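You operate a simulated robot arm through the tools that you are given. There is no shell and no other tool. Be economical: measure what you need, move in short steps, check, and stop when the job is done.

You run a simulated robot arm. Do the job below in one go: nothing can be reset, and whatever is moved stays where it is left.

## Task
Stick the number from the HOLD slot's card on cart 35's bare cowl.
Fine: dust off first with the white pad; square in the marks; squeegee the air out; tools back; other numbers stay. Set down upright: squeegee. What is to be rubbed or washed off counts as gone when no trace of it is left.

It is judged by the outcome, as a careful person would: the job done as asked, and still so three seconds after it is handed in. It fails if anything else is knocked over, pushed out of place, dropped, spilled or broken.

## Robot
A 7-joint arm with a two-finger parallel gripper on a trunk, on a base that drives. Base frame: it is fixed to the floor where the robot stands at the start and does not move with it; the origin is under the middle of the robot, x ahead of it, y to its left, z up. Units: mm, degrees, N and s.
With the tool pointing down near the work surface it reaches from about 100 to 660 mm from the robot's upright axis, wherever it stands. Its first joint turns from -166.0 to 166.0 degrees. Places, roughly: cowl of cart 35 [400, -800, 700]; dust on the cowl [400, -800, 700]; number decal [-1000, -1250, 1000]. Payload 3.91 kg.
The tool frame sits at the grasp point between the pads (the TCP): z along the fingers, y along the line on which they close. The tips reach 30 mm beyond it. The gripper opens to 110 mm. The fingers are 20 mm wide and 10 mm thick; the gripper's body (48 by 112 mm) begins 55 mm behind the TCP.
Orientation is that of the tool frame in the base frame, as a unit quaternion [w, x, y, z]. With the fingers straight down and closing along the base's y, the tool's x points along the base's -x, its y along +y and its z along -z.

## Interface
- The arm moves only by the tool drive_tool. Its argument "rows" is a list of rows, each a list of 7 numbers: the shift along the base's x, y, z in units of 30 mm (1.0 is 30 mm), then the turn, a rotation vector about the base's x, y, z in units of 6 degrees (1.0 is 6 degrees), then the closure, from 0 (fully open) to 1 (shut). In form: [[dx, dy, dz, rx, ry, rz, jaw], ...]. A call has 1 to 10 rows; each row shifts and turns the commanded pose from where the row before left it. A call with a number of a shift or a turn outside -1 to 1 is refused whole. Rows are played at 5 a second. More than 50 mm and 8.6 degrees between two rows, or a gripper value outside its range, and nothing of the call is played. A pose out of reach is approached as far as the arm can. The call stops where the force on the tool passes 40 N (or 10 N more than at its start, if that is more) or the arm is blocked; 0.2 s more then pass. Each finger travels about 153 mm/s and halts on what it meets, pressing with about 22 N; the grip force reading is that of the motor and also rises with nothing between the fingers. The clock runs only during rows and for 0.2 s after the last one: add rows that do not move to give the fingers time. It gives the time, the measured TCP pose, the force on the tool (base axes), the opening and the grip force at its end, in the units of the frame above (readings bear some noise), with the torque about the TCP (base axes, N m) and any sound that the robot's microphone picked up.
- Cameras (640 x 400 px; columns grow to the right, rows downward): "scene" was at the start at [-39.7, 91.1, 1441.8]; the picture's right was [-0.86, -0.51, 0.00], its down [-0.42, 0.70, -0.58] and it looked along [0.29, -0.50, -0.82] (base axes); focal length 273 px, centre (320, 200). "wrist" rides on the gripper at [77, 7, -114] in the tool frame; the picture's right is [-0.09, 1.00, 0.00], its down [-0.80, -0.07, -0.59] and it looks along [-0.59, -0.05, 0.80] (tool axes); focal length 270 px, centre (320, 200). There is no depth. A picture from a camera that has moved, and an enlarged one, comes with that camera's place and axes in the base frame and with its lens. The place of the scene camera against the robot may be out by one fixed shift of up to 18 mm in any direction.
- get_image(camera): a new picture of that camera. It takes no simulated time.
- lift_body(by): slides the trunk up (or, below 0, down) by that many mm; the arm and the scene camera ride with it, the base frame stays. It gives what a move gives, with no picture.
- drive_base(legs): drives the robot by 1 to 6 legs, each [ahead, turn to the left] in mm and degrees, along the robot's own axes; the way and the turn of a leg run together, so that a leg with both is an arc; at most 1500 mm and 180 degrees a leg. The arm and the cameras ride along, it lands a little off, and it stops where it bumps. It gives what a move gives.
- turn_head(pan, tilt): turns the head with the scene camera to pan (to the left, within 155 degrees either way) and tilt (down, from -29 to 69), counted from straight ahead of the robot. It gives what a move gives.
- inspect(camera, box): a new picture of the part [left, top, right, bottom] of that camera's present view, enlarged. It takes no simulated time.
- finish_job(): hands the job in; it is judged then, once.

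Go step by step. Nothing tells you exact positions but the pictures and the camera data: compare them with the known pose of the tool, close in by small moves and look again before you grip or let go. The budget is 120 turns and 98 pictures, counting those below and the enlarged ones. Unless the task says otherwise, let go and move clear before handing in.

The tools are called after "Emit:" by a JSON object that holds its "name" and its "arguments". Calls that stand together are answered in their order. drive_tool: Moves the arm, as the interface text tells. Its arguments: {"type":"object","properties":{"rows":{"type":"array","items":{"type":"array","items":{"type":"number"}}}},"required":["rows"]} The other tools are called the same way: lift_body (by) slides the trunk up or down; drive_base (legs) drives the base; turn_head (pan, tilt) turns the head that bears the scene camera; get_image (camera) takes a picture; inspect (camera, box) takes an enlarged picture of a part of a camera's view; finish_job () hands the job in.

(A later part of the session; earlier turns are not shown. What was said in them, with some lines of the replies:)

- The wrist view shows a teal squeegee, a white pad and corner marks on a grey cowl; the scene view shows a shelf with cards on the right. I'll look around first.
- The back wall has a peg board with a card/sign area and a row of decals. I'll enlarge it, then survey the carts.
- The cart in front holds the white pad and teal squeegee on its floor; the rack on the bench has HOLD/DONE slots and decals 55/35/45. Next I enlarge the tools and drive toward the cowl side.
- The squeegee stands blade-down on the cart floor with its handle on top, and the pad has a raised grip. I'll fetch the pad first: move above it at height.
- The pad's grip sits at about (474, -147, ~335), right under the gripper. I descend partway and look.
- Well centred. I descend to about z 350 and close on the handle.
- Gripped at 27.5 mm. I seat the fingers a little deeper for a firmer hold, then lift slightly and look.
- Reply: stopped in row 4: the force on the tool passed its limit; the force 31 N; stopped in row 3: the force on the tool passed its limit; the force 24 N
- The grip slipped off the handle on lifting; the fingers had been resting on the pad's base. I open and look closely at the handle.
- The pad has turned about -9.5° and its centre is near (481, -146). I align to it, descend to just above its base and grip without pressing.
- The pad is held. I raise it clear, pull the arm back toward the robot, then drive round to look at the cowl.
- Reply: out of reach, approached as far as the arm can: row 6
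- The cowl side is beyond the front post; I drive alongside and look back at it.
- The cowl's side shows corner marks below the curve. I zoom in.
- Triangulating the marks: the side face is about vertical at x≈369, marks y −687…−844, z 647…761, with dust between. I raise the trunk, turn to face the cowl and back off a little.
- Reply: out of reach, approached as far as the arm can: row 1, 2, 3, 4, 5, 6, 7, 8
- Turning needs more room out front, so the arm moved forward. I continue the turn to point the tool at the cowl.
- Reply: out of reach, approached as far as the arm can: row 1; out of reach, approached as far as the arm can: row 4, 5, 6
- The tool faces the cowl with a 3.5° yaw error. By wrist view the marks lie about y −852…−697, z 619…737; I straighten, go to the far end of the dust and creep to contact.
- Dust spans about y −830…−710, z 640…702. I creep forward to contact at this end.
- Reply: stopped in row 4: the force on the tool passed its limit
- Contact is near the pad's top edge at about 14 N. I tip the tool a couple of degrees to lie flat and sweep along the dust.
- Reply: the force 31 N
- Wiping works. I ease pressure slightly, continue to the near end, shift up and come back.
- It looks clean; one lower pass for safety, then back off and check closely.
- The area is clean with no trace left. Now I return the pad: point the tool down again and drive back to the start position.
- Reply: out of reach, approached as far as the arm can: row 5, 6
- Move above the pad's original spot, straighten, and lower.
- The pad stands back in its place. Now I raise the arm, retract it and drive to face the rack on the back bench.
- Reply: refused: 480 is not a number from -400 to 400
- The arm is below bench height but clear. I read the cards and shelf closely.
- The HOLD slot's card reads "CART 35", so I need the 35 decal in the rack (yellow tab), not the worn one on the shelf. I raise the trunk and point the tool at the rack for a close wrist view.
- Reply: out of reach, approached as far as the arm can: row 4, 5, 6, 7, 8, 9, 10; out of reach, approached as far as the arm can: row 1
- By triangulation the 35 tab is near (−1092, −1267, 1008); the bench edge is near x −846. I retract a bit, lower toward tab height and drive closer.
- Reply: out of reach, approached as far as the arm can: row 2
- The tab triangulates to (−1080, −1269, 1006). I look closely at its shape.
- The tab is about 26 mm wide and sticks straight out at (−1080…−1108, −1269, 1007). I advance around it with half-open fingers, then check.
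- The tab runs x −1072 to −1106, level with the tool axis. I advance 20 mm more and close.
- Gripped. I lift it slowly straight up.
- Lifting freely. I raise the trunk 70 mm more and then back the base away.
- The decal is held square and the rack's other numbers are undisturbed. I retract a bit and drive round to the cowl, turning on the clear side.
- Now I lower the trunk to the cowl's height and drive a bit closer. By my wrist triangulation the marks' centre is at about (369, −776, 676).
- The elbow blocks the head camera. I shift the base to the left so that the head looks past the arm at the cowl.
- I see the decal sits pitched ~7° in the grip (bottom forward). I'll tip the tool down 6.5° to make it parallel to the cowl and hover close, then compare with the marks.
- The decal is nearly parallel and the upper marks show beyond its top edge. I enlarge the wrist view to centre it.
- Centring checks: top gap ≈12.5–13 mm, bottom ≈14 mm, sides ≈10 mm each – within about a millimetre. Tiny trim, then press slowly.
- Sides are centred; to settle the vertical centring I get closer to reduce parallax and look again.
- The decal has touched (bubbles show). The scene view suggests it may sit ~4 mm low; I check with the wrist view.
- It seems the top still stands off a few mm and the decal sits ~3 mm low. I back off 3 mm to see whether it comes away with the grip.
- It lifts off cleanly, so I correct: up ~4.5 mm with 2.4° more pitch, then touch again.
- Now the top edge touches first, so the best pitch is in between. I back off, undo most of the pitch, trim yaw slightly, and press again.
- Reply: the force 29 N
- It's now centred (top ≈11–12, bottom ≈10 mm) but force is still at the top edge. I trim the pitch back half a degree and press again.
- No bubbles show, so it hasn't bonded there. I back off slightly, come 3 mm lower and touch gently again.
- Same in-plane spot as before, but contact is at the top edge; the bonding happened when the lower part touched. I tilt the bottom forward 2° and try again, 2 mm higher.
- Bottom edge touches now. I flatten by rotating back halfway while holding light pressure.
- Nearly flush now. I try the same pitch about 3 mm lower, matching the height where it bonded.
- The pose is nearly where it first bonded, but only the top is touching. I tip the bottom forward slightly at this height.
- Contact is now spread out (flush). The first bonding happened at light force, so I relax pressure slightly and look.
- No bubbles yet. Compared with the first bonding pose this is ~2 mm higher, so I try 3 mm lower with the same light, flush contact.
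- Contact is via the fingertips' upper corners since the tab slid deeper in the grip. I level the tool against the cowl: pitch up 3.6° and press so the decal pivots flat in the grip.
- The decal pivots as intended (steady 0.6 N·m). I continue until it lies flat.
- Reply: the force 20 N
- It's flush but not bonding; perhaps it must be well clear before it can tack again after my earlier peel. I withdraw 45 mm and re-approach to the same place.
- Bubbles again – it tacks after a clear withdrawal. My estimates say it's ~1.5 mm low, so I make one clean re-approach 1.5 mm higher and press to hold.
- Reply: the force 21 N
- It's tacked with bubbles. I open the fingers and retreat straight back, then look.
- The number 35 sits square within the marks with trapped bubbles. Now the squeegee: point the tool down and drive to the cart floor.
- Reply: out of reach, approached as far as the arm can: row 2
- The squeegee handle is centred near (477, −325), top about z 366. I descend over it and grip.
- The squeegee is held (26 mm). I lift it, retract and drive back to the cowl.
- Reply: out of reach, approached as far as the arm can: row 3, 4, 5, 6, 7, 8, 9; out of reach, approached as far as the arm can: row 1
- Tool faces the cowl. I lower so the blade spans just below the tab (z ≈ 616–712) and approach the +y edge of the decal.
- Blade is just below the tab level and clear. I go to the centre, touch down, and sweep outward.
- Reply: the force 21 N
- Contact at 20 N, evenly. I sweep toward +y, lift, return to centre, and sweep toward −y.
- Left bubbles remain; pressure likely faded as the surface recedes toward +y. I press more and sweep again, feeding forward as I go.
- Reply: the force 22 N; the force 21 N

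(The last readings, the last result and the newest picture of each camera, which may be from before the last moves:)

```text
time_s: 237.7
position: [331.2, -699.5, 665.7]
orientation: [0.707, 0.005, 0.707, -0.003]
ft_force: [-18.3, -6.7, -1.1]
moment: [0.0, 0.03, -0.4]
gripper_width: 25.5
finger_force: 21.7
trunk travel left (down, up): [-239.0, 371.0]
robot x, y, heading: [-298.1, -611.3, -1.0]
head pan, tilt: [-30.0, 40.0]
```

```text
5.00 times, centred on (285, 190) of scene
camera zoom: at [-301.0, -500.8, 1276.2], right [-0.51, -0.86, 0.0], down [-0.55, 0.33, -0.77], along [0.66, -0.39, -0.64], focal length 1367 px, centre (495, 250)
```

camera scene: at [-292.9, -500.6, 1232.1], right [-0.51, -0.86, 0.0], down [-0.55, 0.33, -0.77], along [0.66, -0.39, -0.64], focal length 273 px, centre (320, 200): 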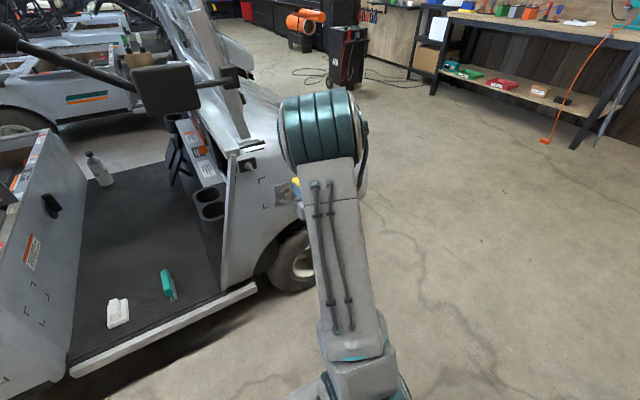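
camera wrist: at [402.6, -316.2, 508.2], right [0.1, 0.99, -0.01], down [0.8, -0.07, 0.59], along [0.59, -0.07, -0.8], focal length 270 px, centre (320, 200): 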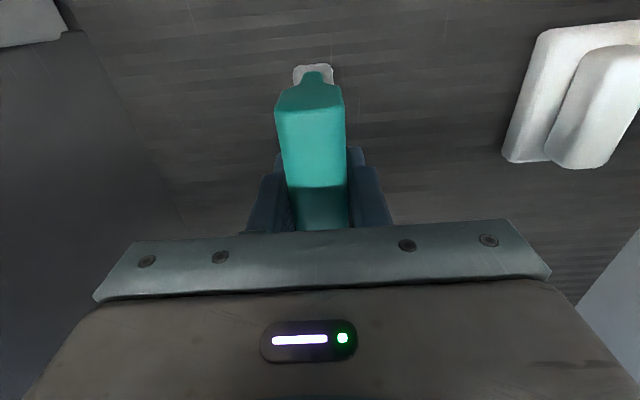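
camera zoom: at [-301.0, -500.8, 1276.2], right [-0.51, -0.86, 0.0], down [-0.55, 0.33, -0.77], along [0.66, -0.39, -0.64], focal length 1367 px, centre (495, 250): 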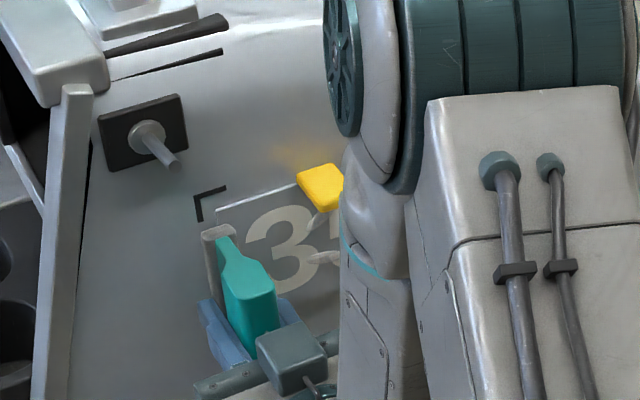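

Left half is clear now. Same for the centre and right half: lift, restart at the centre-left and sweep to −y with force checks.

Emit:
{"name": "drive_tool", "arguments": {"rows": [[-0.6, 0, 0, 0, 0, 0, 1], [0, -0.75, 0, 0, 0, 0, 1], [0, -0.75, 0, 0, 0, 0, 1], [0.4, 0, 0, 0, 0, 0, 1], [0.08, 0, 0, 0, 0, 0, 1]]}}

Emit:
{"name": "drive_tool", "arguments": {"rows": [[0.04, 0, 0, 0, 0, 0, 1], [0.04, 0, 0, 0, 0, 0, 1], [0.04, 0, 0, 0, 0, 0, 1]]}}

```text
time_s: 238.9
position: [329.2, -744.4, 664.5]
orientation: [0.707, 0.003, 0.707, -0.003]
ft_force: [0.7, -0.2, -0.3]
moment: [0.01, 0.0, 0.02]
gripper_width: 25.7
finger_force: 21.8
trunk travel left (down, up): [-239.0, 371.0]
robot x, y, heading: [-299.8, -614.1, -1.1]
head pan, tilt: [-30.0, 40.0]
```

```text
time_s: 239.7
position: [331.5, -744.8, 664.9]
orientation: [0.706, 0.004, 0.708, -0.003]
ft_force: [-13.2, 1.1, 0.6]
moment: [0.0, -0.27, 0.04]
gripper_width: 25.4
finger_force: 21.8
trunk travel left (down, up): [-239.0, 371.0]
robot x, y, heading: [-301.7, -614.7, -0.9]
head pan, tilt: [-30.0, 40.0]
```

Emit:
{"name": "drive_tool", "arguments": {"rows": [[0.03, -0.3, 0, 0, 0, 0, 1], [0, -0.3, 0, 0, 0, 0, 1], [0, -0.3, 0, 0, 0, 0, 1], [0, -0.3, 0, 0, 0, 0, 1]]}}

Emit:
{"name": "drive_tool", "arguments": {"rows": [[0, -0.3, 0, 0, 0, 0, 1], [0, -0.3, 0, 0, 0, 0, 1], [0, -0.3, 0, 0, 0, 0, 1]]}}

Emit:
{"name": "drive_tool", "arguments": {"rows": [[0, -0.3, 0, 0, 0, 0, 1], [0, -0.3, 0, 0, 0, 0, 1], [0, -0.3, 0, 0, 0, 0, 1], [0, -0.3, 0, 0, 0, 0, 1]]}}

```text
time_s: 240.7
position: [333.5, -780.9, 664.9]
orientation: [0.707, 0.004, 0.707, -0.003]
ft_force: [-18.3, 6.0, 0.4]
moment: [0.03, 0.02, 0.19]
gripper_width: 25.4
finger_force: 21.4
trunk travel left (down, up): [-239.0, 371.0]
robot x, y, heading: [-301.5, -614.0, -0.8]
head pan, tilt: [-30.0, 40.0]
```

```text
time_s: 241.5
position: [332.9, -808.2, 666.5]
orientation: [0.707, 0.004, 0.707, -0.004]
ft_force: [-15.9, 5.4, -1.1]
moment: [0.01, 0.05, 0.15]
gripper_width: 25.6
finger_force: 21.9
trunk travel left (down, up): [-239.0, 371.0]
robot x, y, heading: [-298.4, -617.5, -0.8]
head pan, tilt: [-30.0, 40.0]
```

```text
time_s: 242.5
position: [332.4, -843.9, 665.1]
orientation: [0.707, 0.004, 0.707, -0.004]
ft_force: [-12.9, 3.2, -0.5]
moment: [-0.01, 0.02, 0.24]
gripper_width: 25.8
finger_force: 22.0
trunk travel left (down, up): [-239.0, 371.0]
robot x, y, heading: [-298.6, -611.3, -0.8]
head pan, tilt: [-30.0, 40.0]
```

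Emit:
{"name": "drive_tool", "arguments": {"rows": [[0, -0.3, 0, 0, 0, 0, 1], [-1, 0, 0, 0, 0, 0, 1], [-1, 0, 0, 0, 0, 0, 1], [-0.5, -1, -0.6, 0, 0, 0, 1], [-0.2, -1, -0.6, 0, 0, 0, 1]]}}

Emit:
{"name": "inspect", "arguments": {"camera": "scene", "box": [230, 150, 340, 230]}}

```text
time_s: 243.7
position: [252.2, -912.6, 630.7]
orientation: [0.707, 0.004, 0.708, -0.003]
ft_force: [-0.2, -1.1, -0.9]
moment: [0.03, 0.0, -0.04]
gripper_width: 25.3
finger_force: 22.6
trunk travel left (down, up): [-239.0, 371.0]
robot x, y, heading: [-296.8, -613.2, -1.1]
head pan, tilt: [-30.0, 40.0]
```

```text
5.00 times, centred on (285, 190) of scene
camera zoom: at [-299.6, -499.9, 1276.2], right [-0.51, -0.86, 0.0], down [-0.55, 0.33, -0.77], along [0.66, -0.39, -0.64], focal length 1367 px, centre (495, 250)
```

zoom: 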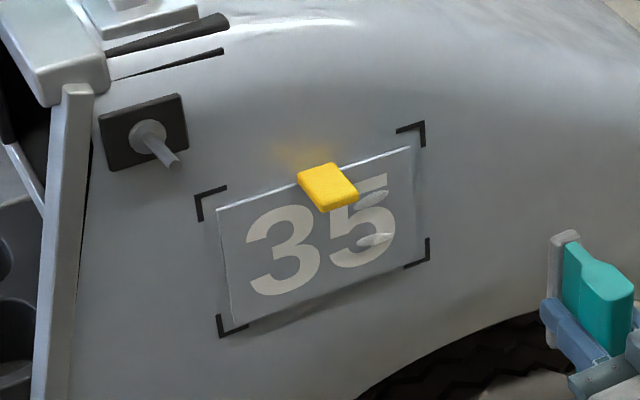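

Two bubbles remain on the right where pressure fell to ~13 N. I sweep that half again at about 22 N.

Emit:
{"name": "drive_tool", "arguments": {"rows": [[0, 1, 0.6, 0, 0, 0, 1], [0, 1, 0.6, 0, 0, 0, 1], [0, 1, 0, 0, 0, 0, 1], [0, 1, 0, 0, 0, 0, 1], [1, 0.2, 0, 0, 0, 0, 1], [1, 0, 0, 0, 0, 0, 1], [0.45, 0, 0, 0, 0, 0, 1]]}}

Emit:
{"name": "drive_tool", "arguments": {"rows": [[0.08, 0, 0, 0, 0, 0, 1], [0.06, 0, 0, 0, 0, 0, 1], [0.05, 0, 0, 0, 0, 0, 1]]}}

```text
time_s: 245.3
position: [326.9, -788.0, 665.9]
orientation: [0.707, 0.004, 0.708, -0.003]
ft_force: [-0.3, -0.4, -0.8]
moment: [0.0, -0.01, -0.02]
gripper_width: 25.3
finger_force: 22.1
trunk travel left (down, up): [-239.0, 371.0]
robot x, y, heading: [-298.8, -612.2, -0.6]
head pan, tilt: [-30.0, 40.0]
```

```text
time_s: 246.1
position: [331.9, -788.0, 665.5]
orientation: [0.707, 0.003, 0.707, -0.003]
ft_force: [-1.2, -0.6, -0.8]
moment: [0.0, 0.0, 0.01]
gripper_width: 25.4
finger_force: 22.4
trunk travel left (down, up): [-239.0, 371.0]
robot x, y, heading: [-297.6, -615.5, -0.5]
head pan, tilt: [-30.0, 40.0]
```

Emit:
{"name": "drive_tool", "arguments": {"rows": [[0.04, 0, 0, 0, 0, 0, 1], [0.04, 0, 0, 0, 0, 0, 1], [0.03, 0, 0, 0, 0, 0, 1]]}}

Emit:
{"name": "drive_tool", "arguments": {"rows": [[0.02, -0.3, 0, 0, 0, 0, 1], [0.02, -0.3, 0, 0, 0, 0, 1]]}}

```text
time_s: 246.9
position: [333.2, -787.3, 664.8]
orientation: [0.707, 0.003, 0.707, -0.003]
ft_force: [-20.2, 2.9, -0.1]
moment: [-0.01, -0.16, 0.1]
gripper_width: 25.5
finger_force: 22.4
trunk travel left (down, up): [-239.0, 371.0]
robot x, y, heading: [-299.4, -613.8, -1.1]
head pan, tilt: [-30.0, 40.0]
```

```text
time_s: 247.5
position: [335.2, -805.1, 666.2]
orientation: [0.707, 0.004, 0.707, -0.003]
ft_force: [-19.8, 6.3, -0.4]
moment: [-0.02, 0.01, 0.15]
gripper_width: 25.5
finger_force: 22.0
trunk travel left (down, up): [-239.0, 371.0]
robot x, y, heading: [-300.3, -613.7, -0.9]
head pan, tilt: [-30.0, 40.0]
```

Emit:
{"name": "drive_tool", "arguments": {"rows": [[0.02, -0.3, 0, 0, 0, 0, 1], [0.02, -0.3, 0, 0, 0, 0, 1], [0.015, -0.3, 0, 0, 0, 0, 1], [0.01, -0.3, 0, 0, 0, 0, 1], [0, -0.3, 0, 0, 0, 0, 1]]}}

Emit:
{"name": "drive_tool", "arguments": {"rows": [[-1, 0, 0, 0, 0, 0, 1], [-1, 0, 0, 0, 0, 0, 1], [-0.5, -1, -0.6, 0, 0, 0, 1], [-0.2, -1, -0.6, 0, 0, 0, 1]]}}

Emit:
{"name": "inspect", "arguments": {"camera": "scene", "box": [230, 150, 340, 230]}}

```text
time_s: 248.7
position: [336.3, -849.8, 666.0]
orientation: [0.707, 0.004, 0.707, -0.004]
ft_force: [-17.8, 6.3, 0.2]
moment: [0.02, -0.06, 0.39]
gripper_width: 25.7
finger_force: 21.9
trunk travel left (down, up): [-239.0, 371.0]
robot x, y, heading: [-300.5, -611.7, -0.9]
head pan, tilt: [-30.0, 40.0]
```

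```text
time_s: 249.7
position: [257.1, -910.2, 631.4]
orientation: [0.707, 0.004, 0.707, -0.004]
ft_force: [-0.1, 0.1, -1.8]
moment: [-0.02, 0.04, -0.02]
gripper_width: 25.4
finger_force: 22.1
trunk travel left (down, up): [-239.0, 371.0]
robot x, y, heading: [-297.2, -615.8, -0.6]
head pan, tilt: [-30.0, 40.0]
```

```text
5.00 times, centred on (285, 190) of scene
camera zoom: at [-299.6, -499.9, 1276.2], right [-0.51, -0.86, 0.0], down [-0.55, 0.33, -0.77], along [0.66, -0.39, -0.64], focal length 1367 px, centre (495, 250)
```

zoom: 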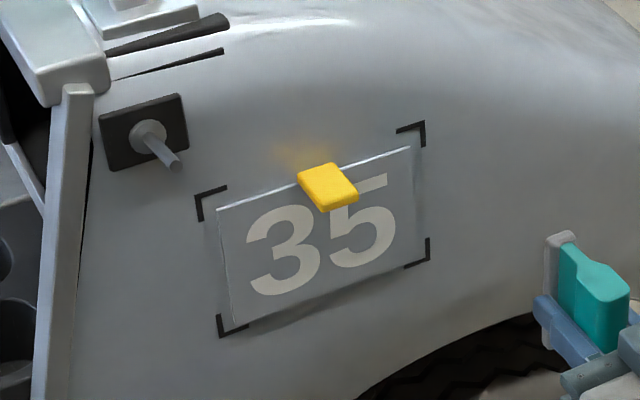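

All the air is out and the 35 sits square in the marks. Now I return the squeegee: tool down, drive back to the cart floor.

Emit:
{"name": "drive_tool", "arguments": {"rows": [[0, 0.3, 0.6, 0, 1, 0, 1], [0, 0.3, 0.6, 0, 1, 0, 1], [0, 0.3, 0.6, 0, 1, 0, 1], [0, 0.3, 0.6, 0, 1, 0, 1], [-0.3, 0.3, 0.6, 0, 1, 0, 1], [-0.4, 0.3, 0.6, 0, 1, 0, 1], [-0.4, 0.3, 0.6, 0, 1, 0, 1], [-0.4, 0.3, 0.6, 0, 1, 0, 1], [-0.4, 0.3, 0.6, 0, 1, 0, 1], [-0.4, 0.3, 0.6, 0, 1, 0, 1]]}}

Emit:
{"name": "drive_tool", "arguments": {"rows": [[-0.4, 0.2, 0, 0, 1, 0, 1], [-0.4, 0.2, 0, 0, 1, 0, 1], [-0.3, 0.2, 0, 0, 1, 0, 1], [-0.3, 0.2, 0, 0, 1, 0, 1], [-0.3, 0.2, 0, 0, 1, 0, 1]]}}

Emit:
{"name": "drive_base", "arguments": {"legs": [[0, 91], [400, 0], [0, -90], [288, 0]]}}

```text
time_s: 251.9
position: [187.3, -820.0, 809.3]
orientation: [0.259, 0.001, 0.966, -0.005]
ft_force: [0.0, 0.2, -1.0]
moment: [-0.02, 0.01, 0.0]
gripper_width: 25.5
finger_force: 21.6
trunk travel left (down, up): [-239.0, 371.0]
robot x, y, heading: [-301.2, -610.7, -1.0]
head pan, tilt: [-30.0, 40.0]
```

```text
time_s: 253.1
position: [137.3, -789.7, 809.6]
orientation: [-0.001, 0.001, 1.0, -0.005]
ft_force: [0.5, 0.7, -0.5]
moment: [0.03, 0.01, 0.01]
gripper_width: 25.3
finger_force: 22.4
trunk travel left (down, up): [-239.0, 371.0]
robot x, y, heading: [-294.3, -614.8, -0.7]
head pan, tilt: [-30.0, 40.0]
```

```text
time_s: 264.9
position: [429.4, -387.5, 809.0]
orientation: [0.0, -0.003, 1.0, -0.005]
ft_force: [0.2, 0.4, -1.3]
moment: [0.01, 0.02, 0.01]
gripper_width: 25.3
finger_force: 22.4
trunk travel left (down, up): [-239.0, 371.0]
robot x, y, heading: [-6.2, -216.3, -0.8]
head pan, tilt: [-30.0, 40.0]
```

Emit:
{"name": "drive_tool", "arguments": {"rows": [[0.82, 1, 0, 0, 0, -0.17, 1], [0.81, 1, 0, 0, 0, 0, 1], [0, 0.08, 0, 0, 0, 0, 1]]}}

Emit:
{"name": "lift_body", "arguments": {"by": -235}}

Emit:
{"name": "drive_tool", "arguments": {"rows": [[0, 0, -1, 0, 0, 0, 1], [0, 0, -1, 0, 0, 0, 1], [0, 0, -1, 0, 0, 0, 1], [0, 0, -1, 0, 0, 0, 1], [0, 0, -1, 0, 0, 0, 1], [0, 0, -1, 0, 0, 0, 1]]}}

Emit:
{"name": "get_image", "arguments": {"camera": "wrist"}}

```text
time_s: 265.7
position: [479.4, -324.2, 809.7]
orientation: [-0.001, 0.006, 1.0, -0.005]
ft_force: [0.5, 0.4, -0.6]
moment: [-0.03, 0.01, 0.0]
gripper_width: 25.5
finger_force: 21.3
trunk travel left (down, up): [-239.0, 371.0]
robot x, y, heading: [-7.6, -218.4, -0.6]
head pan, tilt: [-30.0, 40.0]
```

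```text
time_s: 268.1
position: [478.8, -324.9, 573.0]
orientation: [0.0, 0.006, 1.0, -0.005]
ft_force: [-0.4, 0.5, -1.3]
moment: [0.01, 0.01, -0.01]
gripper_width: 25.8
finger_force: 22.0
trunk travel left (down, up): [-4.0, 606.0]
robot x, y, heading: [-8.8, -214.2, -0.9]
head pan, tilt: [-30.0, 40.0]
```

```text
time_s: 269.5
position: [477.4, -324.3, 394.5]
orientation: [-0.001, 0.006, 1.0, -0.005]
ft_force: [0.5, 0.3, -0.1]
moment: [-0.02, -0.02, 0.02]
gripper_width: 25.5
finger_force: 22.1
trunk travel left (down, up): [-4.0, 606.0]
robot x, y, heading: [-7.6, -214.9, -0.8]
head pan, tilt: [-30.0, 40.0]
```

```text
6 pictures are left
camera wrist: at [401.7, -315.6, 508.4], right [0.1, 0.99, -0.01], down [0.8, -0.07, 0.59], along [0.59, -0.07, -0.8], focal length 270 px, centre (320, 200)
```

wrist: 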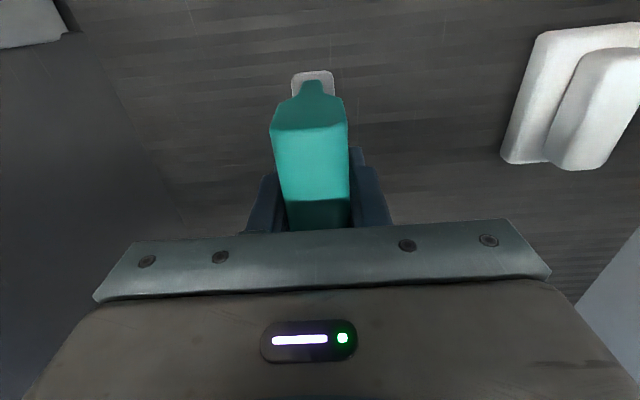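

Upright and over its place; it sits ~8 mm deeper in the grip. I lower until it touches the floor.

Emit:
{"name": "drive_tool", "arguments": {"rows": [[0, 0, -0.8, 0, 0, 0, 1], [0, 0, -0.5, 0, 0, 0, 1], [0, 0, -0.15, 0, 0, 0, 1], [0, 0, -0.1, 0, 0, 0, 1]]}}

Emit:
{"name": "drive_tool", "arguments": {"rows": [[0, 0, -0.06, 0, 0, 0, 1], [0, 0, -0.06, 0, 0, 0, 1]]}}

```text
time_s: 270.5
position: [478.0, -324.4, 348.1]
orientation: [0.001, 0.005, 1.0, -0.005]
ft_force: [0.0, -0.4, -0.9]
moment: [-0.01, 0.03, 0.02]
gripper_width: 25.6
finger_force: 21.4
trunk travel left (down, up): [-4.0, 606.0]
robot x, y, heading: [-4.6, -213.1, -0.7]
head pan, tilt: [-30.0, 40.0]
```

```text
time_s: 271.1
position: [478.4, -324.4, 343.0]
orientation: [0.001, 0.006, 1.0, -0.005]
ft_force: [-0.9, 0.1, -0.1]
moment: [0.02, -0.01, -0.01]
gripper_width: 25.3
finger_force: 21.9
trunk travel left (down, up): [-4.0, 606.0]
robot x, y, heading: [-7.9, -212.5, -0.8]
head pan, tilt: [-30.0, 40.0]
```

Emit:
{"name": "drive_tool", "arguments": {"rows": [[0, 0, -0.05, 0, 0, 0, 1], [0, 0, -0.05, 0, 0, 0, 1]]}}

Emit:
{"name": "drive_tool", "arguments": {"rows": [[0, 0, -0.05, 0, 0, 0, 1], [0, 0, 0, 0, 0, 0, 1]]}}

```text
time_s: 271.7
position: [478.5, -324.3, 340.4]
orientation: [0.0, 0.006, 1.0, -0.005]
ft_force: [-0.1, 0.3, -0.5]
moment: [-0.01, -0.02, 0.02]
gripper_width: 25.3
finger_force: 22.0
trunk travel left (down, up): [-4.0, 606.0]
robot x, y, heading: [-9.6, -214.9, -0.5]
head pan, tilt: [-30.0, 40.0]
```

```text
time_s: 272.3
position: [478.2, -324.1, 338.8]
orientation: [0.0, 0.006, 1.0, -0.005]
ft_force: [0.1, 0.6, -1.0]
moment: [0.05, -0.03, 0.02]
gripper_width: 25.7
finger_force: 22.5
trunk travel left (down, up): [-4.0, 606.0]
robot x, y, heading: [-9.8, -216.3, -0.9]
head pan, tilt: [-30.0, 40.0]
```

Emit:
{"name": "drive_tool", "arguments": {"rows": [[0, 0, -0.05, 0, 0, 0, 1], [0, 0, -0.03, 0, 0, 0, 1]]}}

Emit:
{"name": "inspect", "arguments": {"camera": "scene", "box": [200, 150, 440, 300]}}

```text
time_s: 272.9
position: [479.1, -324.5, 338.3]
orientation: [0.002, 0.006, 1.0, -0.005]
ft_force: [-2.5, 1.3, 20.1]
moment: [0.17, 0.1, 0.04]
gripper_width: 25.4
finger_force: 21.8
trunk travel left (down, up): [-4.0, 606.0]
robot x, y, heading: [-10.8, -213.4, -0.6]
head pan, tilt: [-30.0, 40.0]
```

```text
2.67 times, centred on (320, 225) of scene
camera zoom: at [-10.3, -100.9, 1041.5], right [-0.51, -0.86, 0.0], down [-0.55, 0.33, -0.77], along [0.66, -0.39, -0.64], focal length 729 px, centre (320, 133)
```

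zoom: 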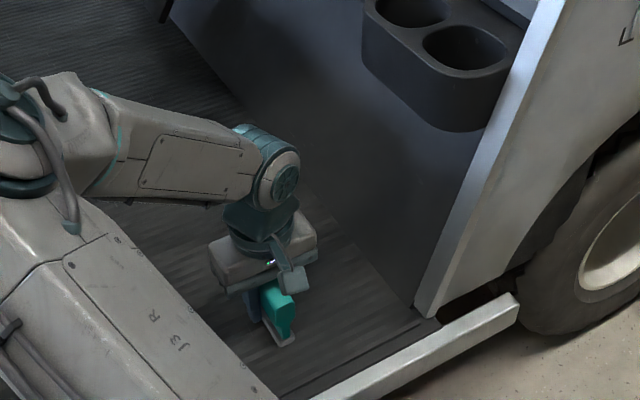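

Touched down at 338 mm. I ease off, open, and rise clear.

Emit:
{"name": "drive_tool", "arguments": {"rows": [[0, 0, 0.02, 0, 0, 0, 1], [0, 0, 0, 0, 0, 0, 0.6], [0, 0, 0, 0, 0, 0, 0.2], [0, 0, 0, 0, 0, 0, 0], [0, 0, 0.5, 0, 0, 0, 0], [0, 0, 1, 0, 0, 0, 0], [0, 0, 1, 0, 0, 0, 0], [0, 0, 1, 0, 0, 0, 0]]}}

Emit:
{"name": "get_image", "arguments": {"camera": "wrist"}}

```text
time_s: 274.7
position: [477.1, -322.3, 441.7]
orientation: [0.0, 0.006, 1.0, -0.005]
ft_force: [-0.1, 0.1, -0.9]
moment: [0.03, 0.02, 0.01]
gripper_width: 110.1
finger_force: 0.0
trunk travel left (down, up): [-4.0, 606.0]
robot x, y, heading: [-7.5, -214.0, -0.8]
head pan, tilt: [-30.0, 40.0]
```

```text
4 pictures are left
camera wrist: at [402.1, -314.7, 557.7], right [0.1, 0.99, -0.01], down [0.8, -0.07, 0.59], along [0.59, -0.07, -0.8], focal length 270 px, centre (320, 200)
```

wrist: 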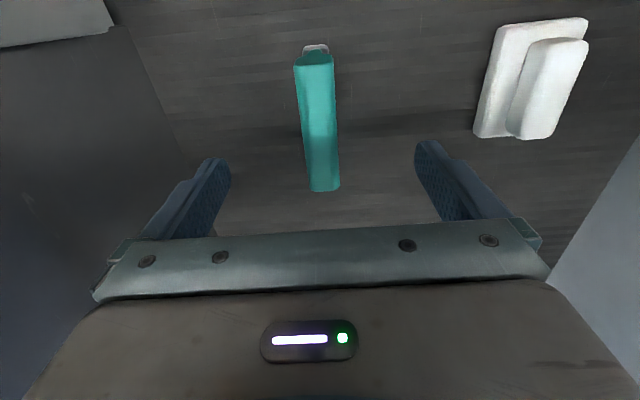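

The squeegee stands upright in its place. I raise the arm clear and take a last look.

Emit:
{"name": "lift_body", "arguments": {"by": 350}}

Emit:
{"name": "drive_tool", "arguments": {"rows": [[-0.9, 0, 0.3, 0, 0, 0, 0], [-0.9, 0, 0.3, 0, 0, 0, 0], [-0.9, 0, 0.3, 0, 0, 0, 0], [-0.9, 0, 0.3, 0, 0, 0, 0]]}}

Emit:
{"name": "get_image", "arguments": {"camera": "wrist"}}

```text
time_s: 278.2
position: [478.2, -323.0, 791.9]
orientation: [0.0, 0.006, 1.0, -0.005]
ft_force: [0.6, 0.0, 0.3]
moment: [0.01, -0.03, 0.0]
gripper_width: 110.3
finger_force: 0.1
trunk travel left (down, up): [-354.0, 256.0]
robot x, y, heading: [-5.3, -209.3, -0.6]
head pan, tilt: [-30.0, 40.0]
```

```text
time_s: 279.2
position: [369.2, -323.3, 827.9]
orientation: [-0.001, 0.006, 1.0, -0.005]
ft_force: [-0.5, -0.2, -0.1]
moment: [-0.02, 0.03, 0.0]
gripper_width: 109.9
finger_force: 0.1
trunk travel left (down, up): [-354.0, 256.0]
robot x, y, heading: [-8.1, -213.4, -0.2]
head pan, tilt: [-30.0, 40.0]
```

```text
3 pictures are left
camera wrist: at [293.6, -314.6, 942.6], right [0.1, 0.99, -0.01], down [0.8, -0.07, 0.59], along [0.59, -0.07, -0.8], focal length 270 px, centre (320, 200)
```

wrist: 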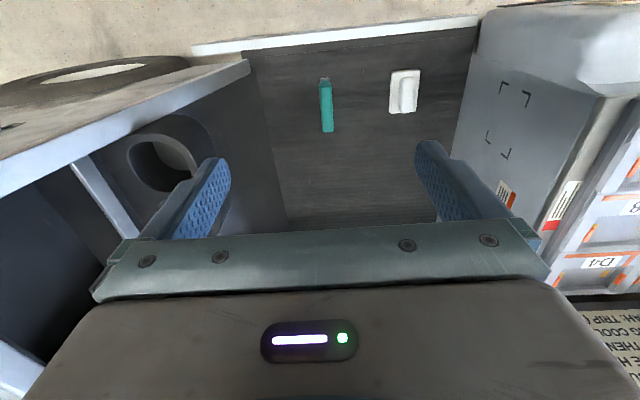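

Pad and squeegee are back in place and upright, the 35 is stuck square in the marks with no bubbles, and the arm is clear. I hand the job in.

Emit:
{"name": "finish_job", "arguments": {}}

```text
The job is handed in.
```

The job is done and handed in: the 35, as given on the HOLD slot's card, is on cart 35's cowl, square in the marks to within about 3 mm.

The cowl was dusted clean first and the air squeegeed out, with no bubbles left. The pad is back in its place, the squeegee is back and upright, and the other numbers were left in the rack.
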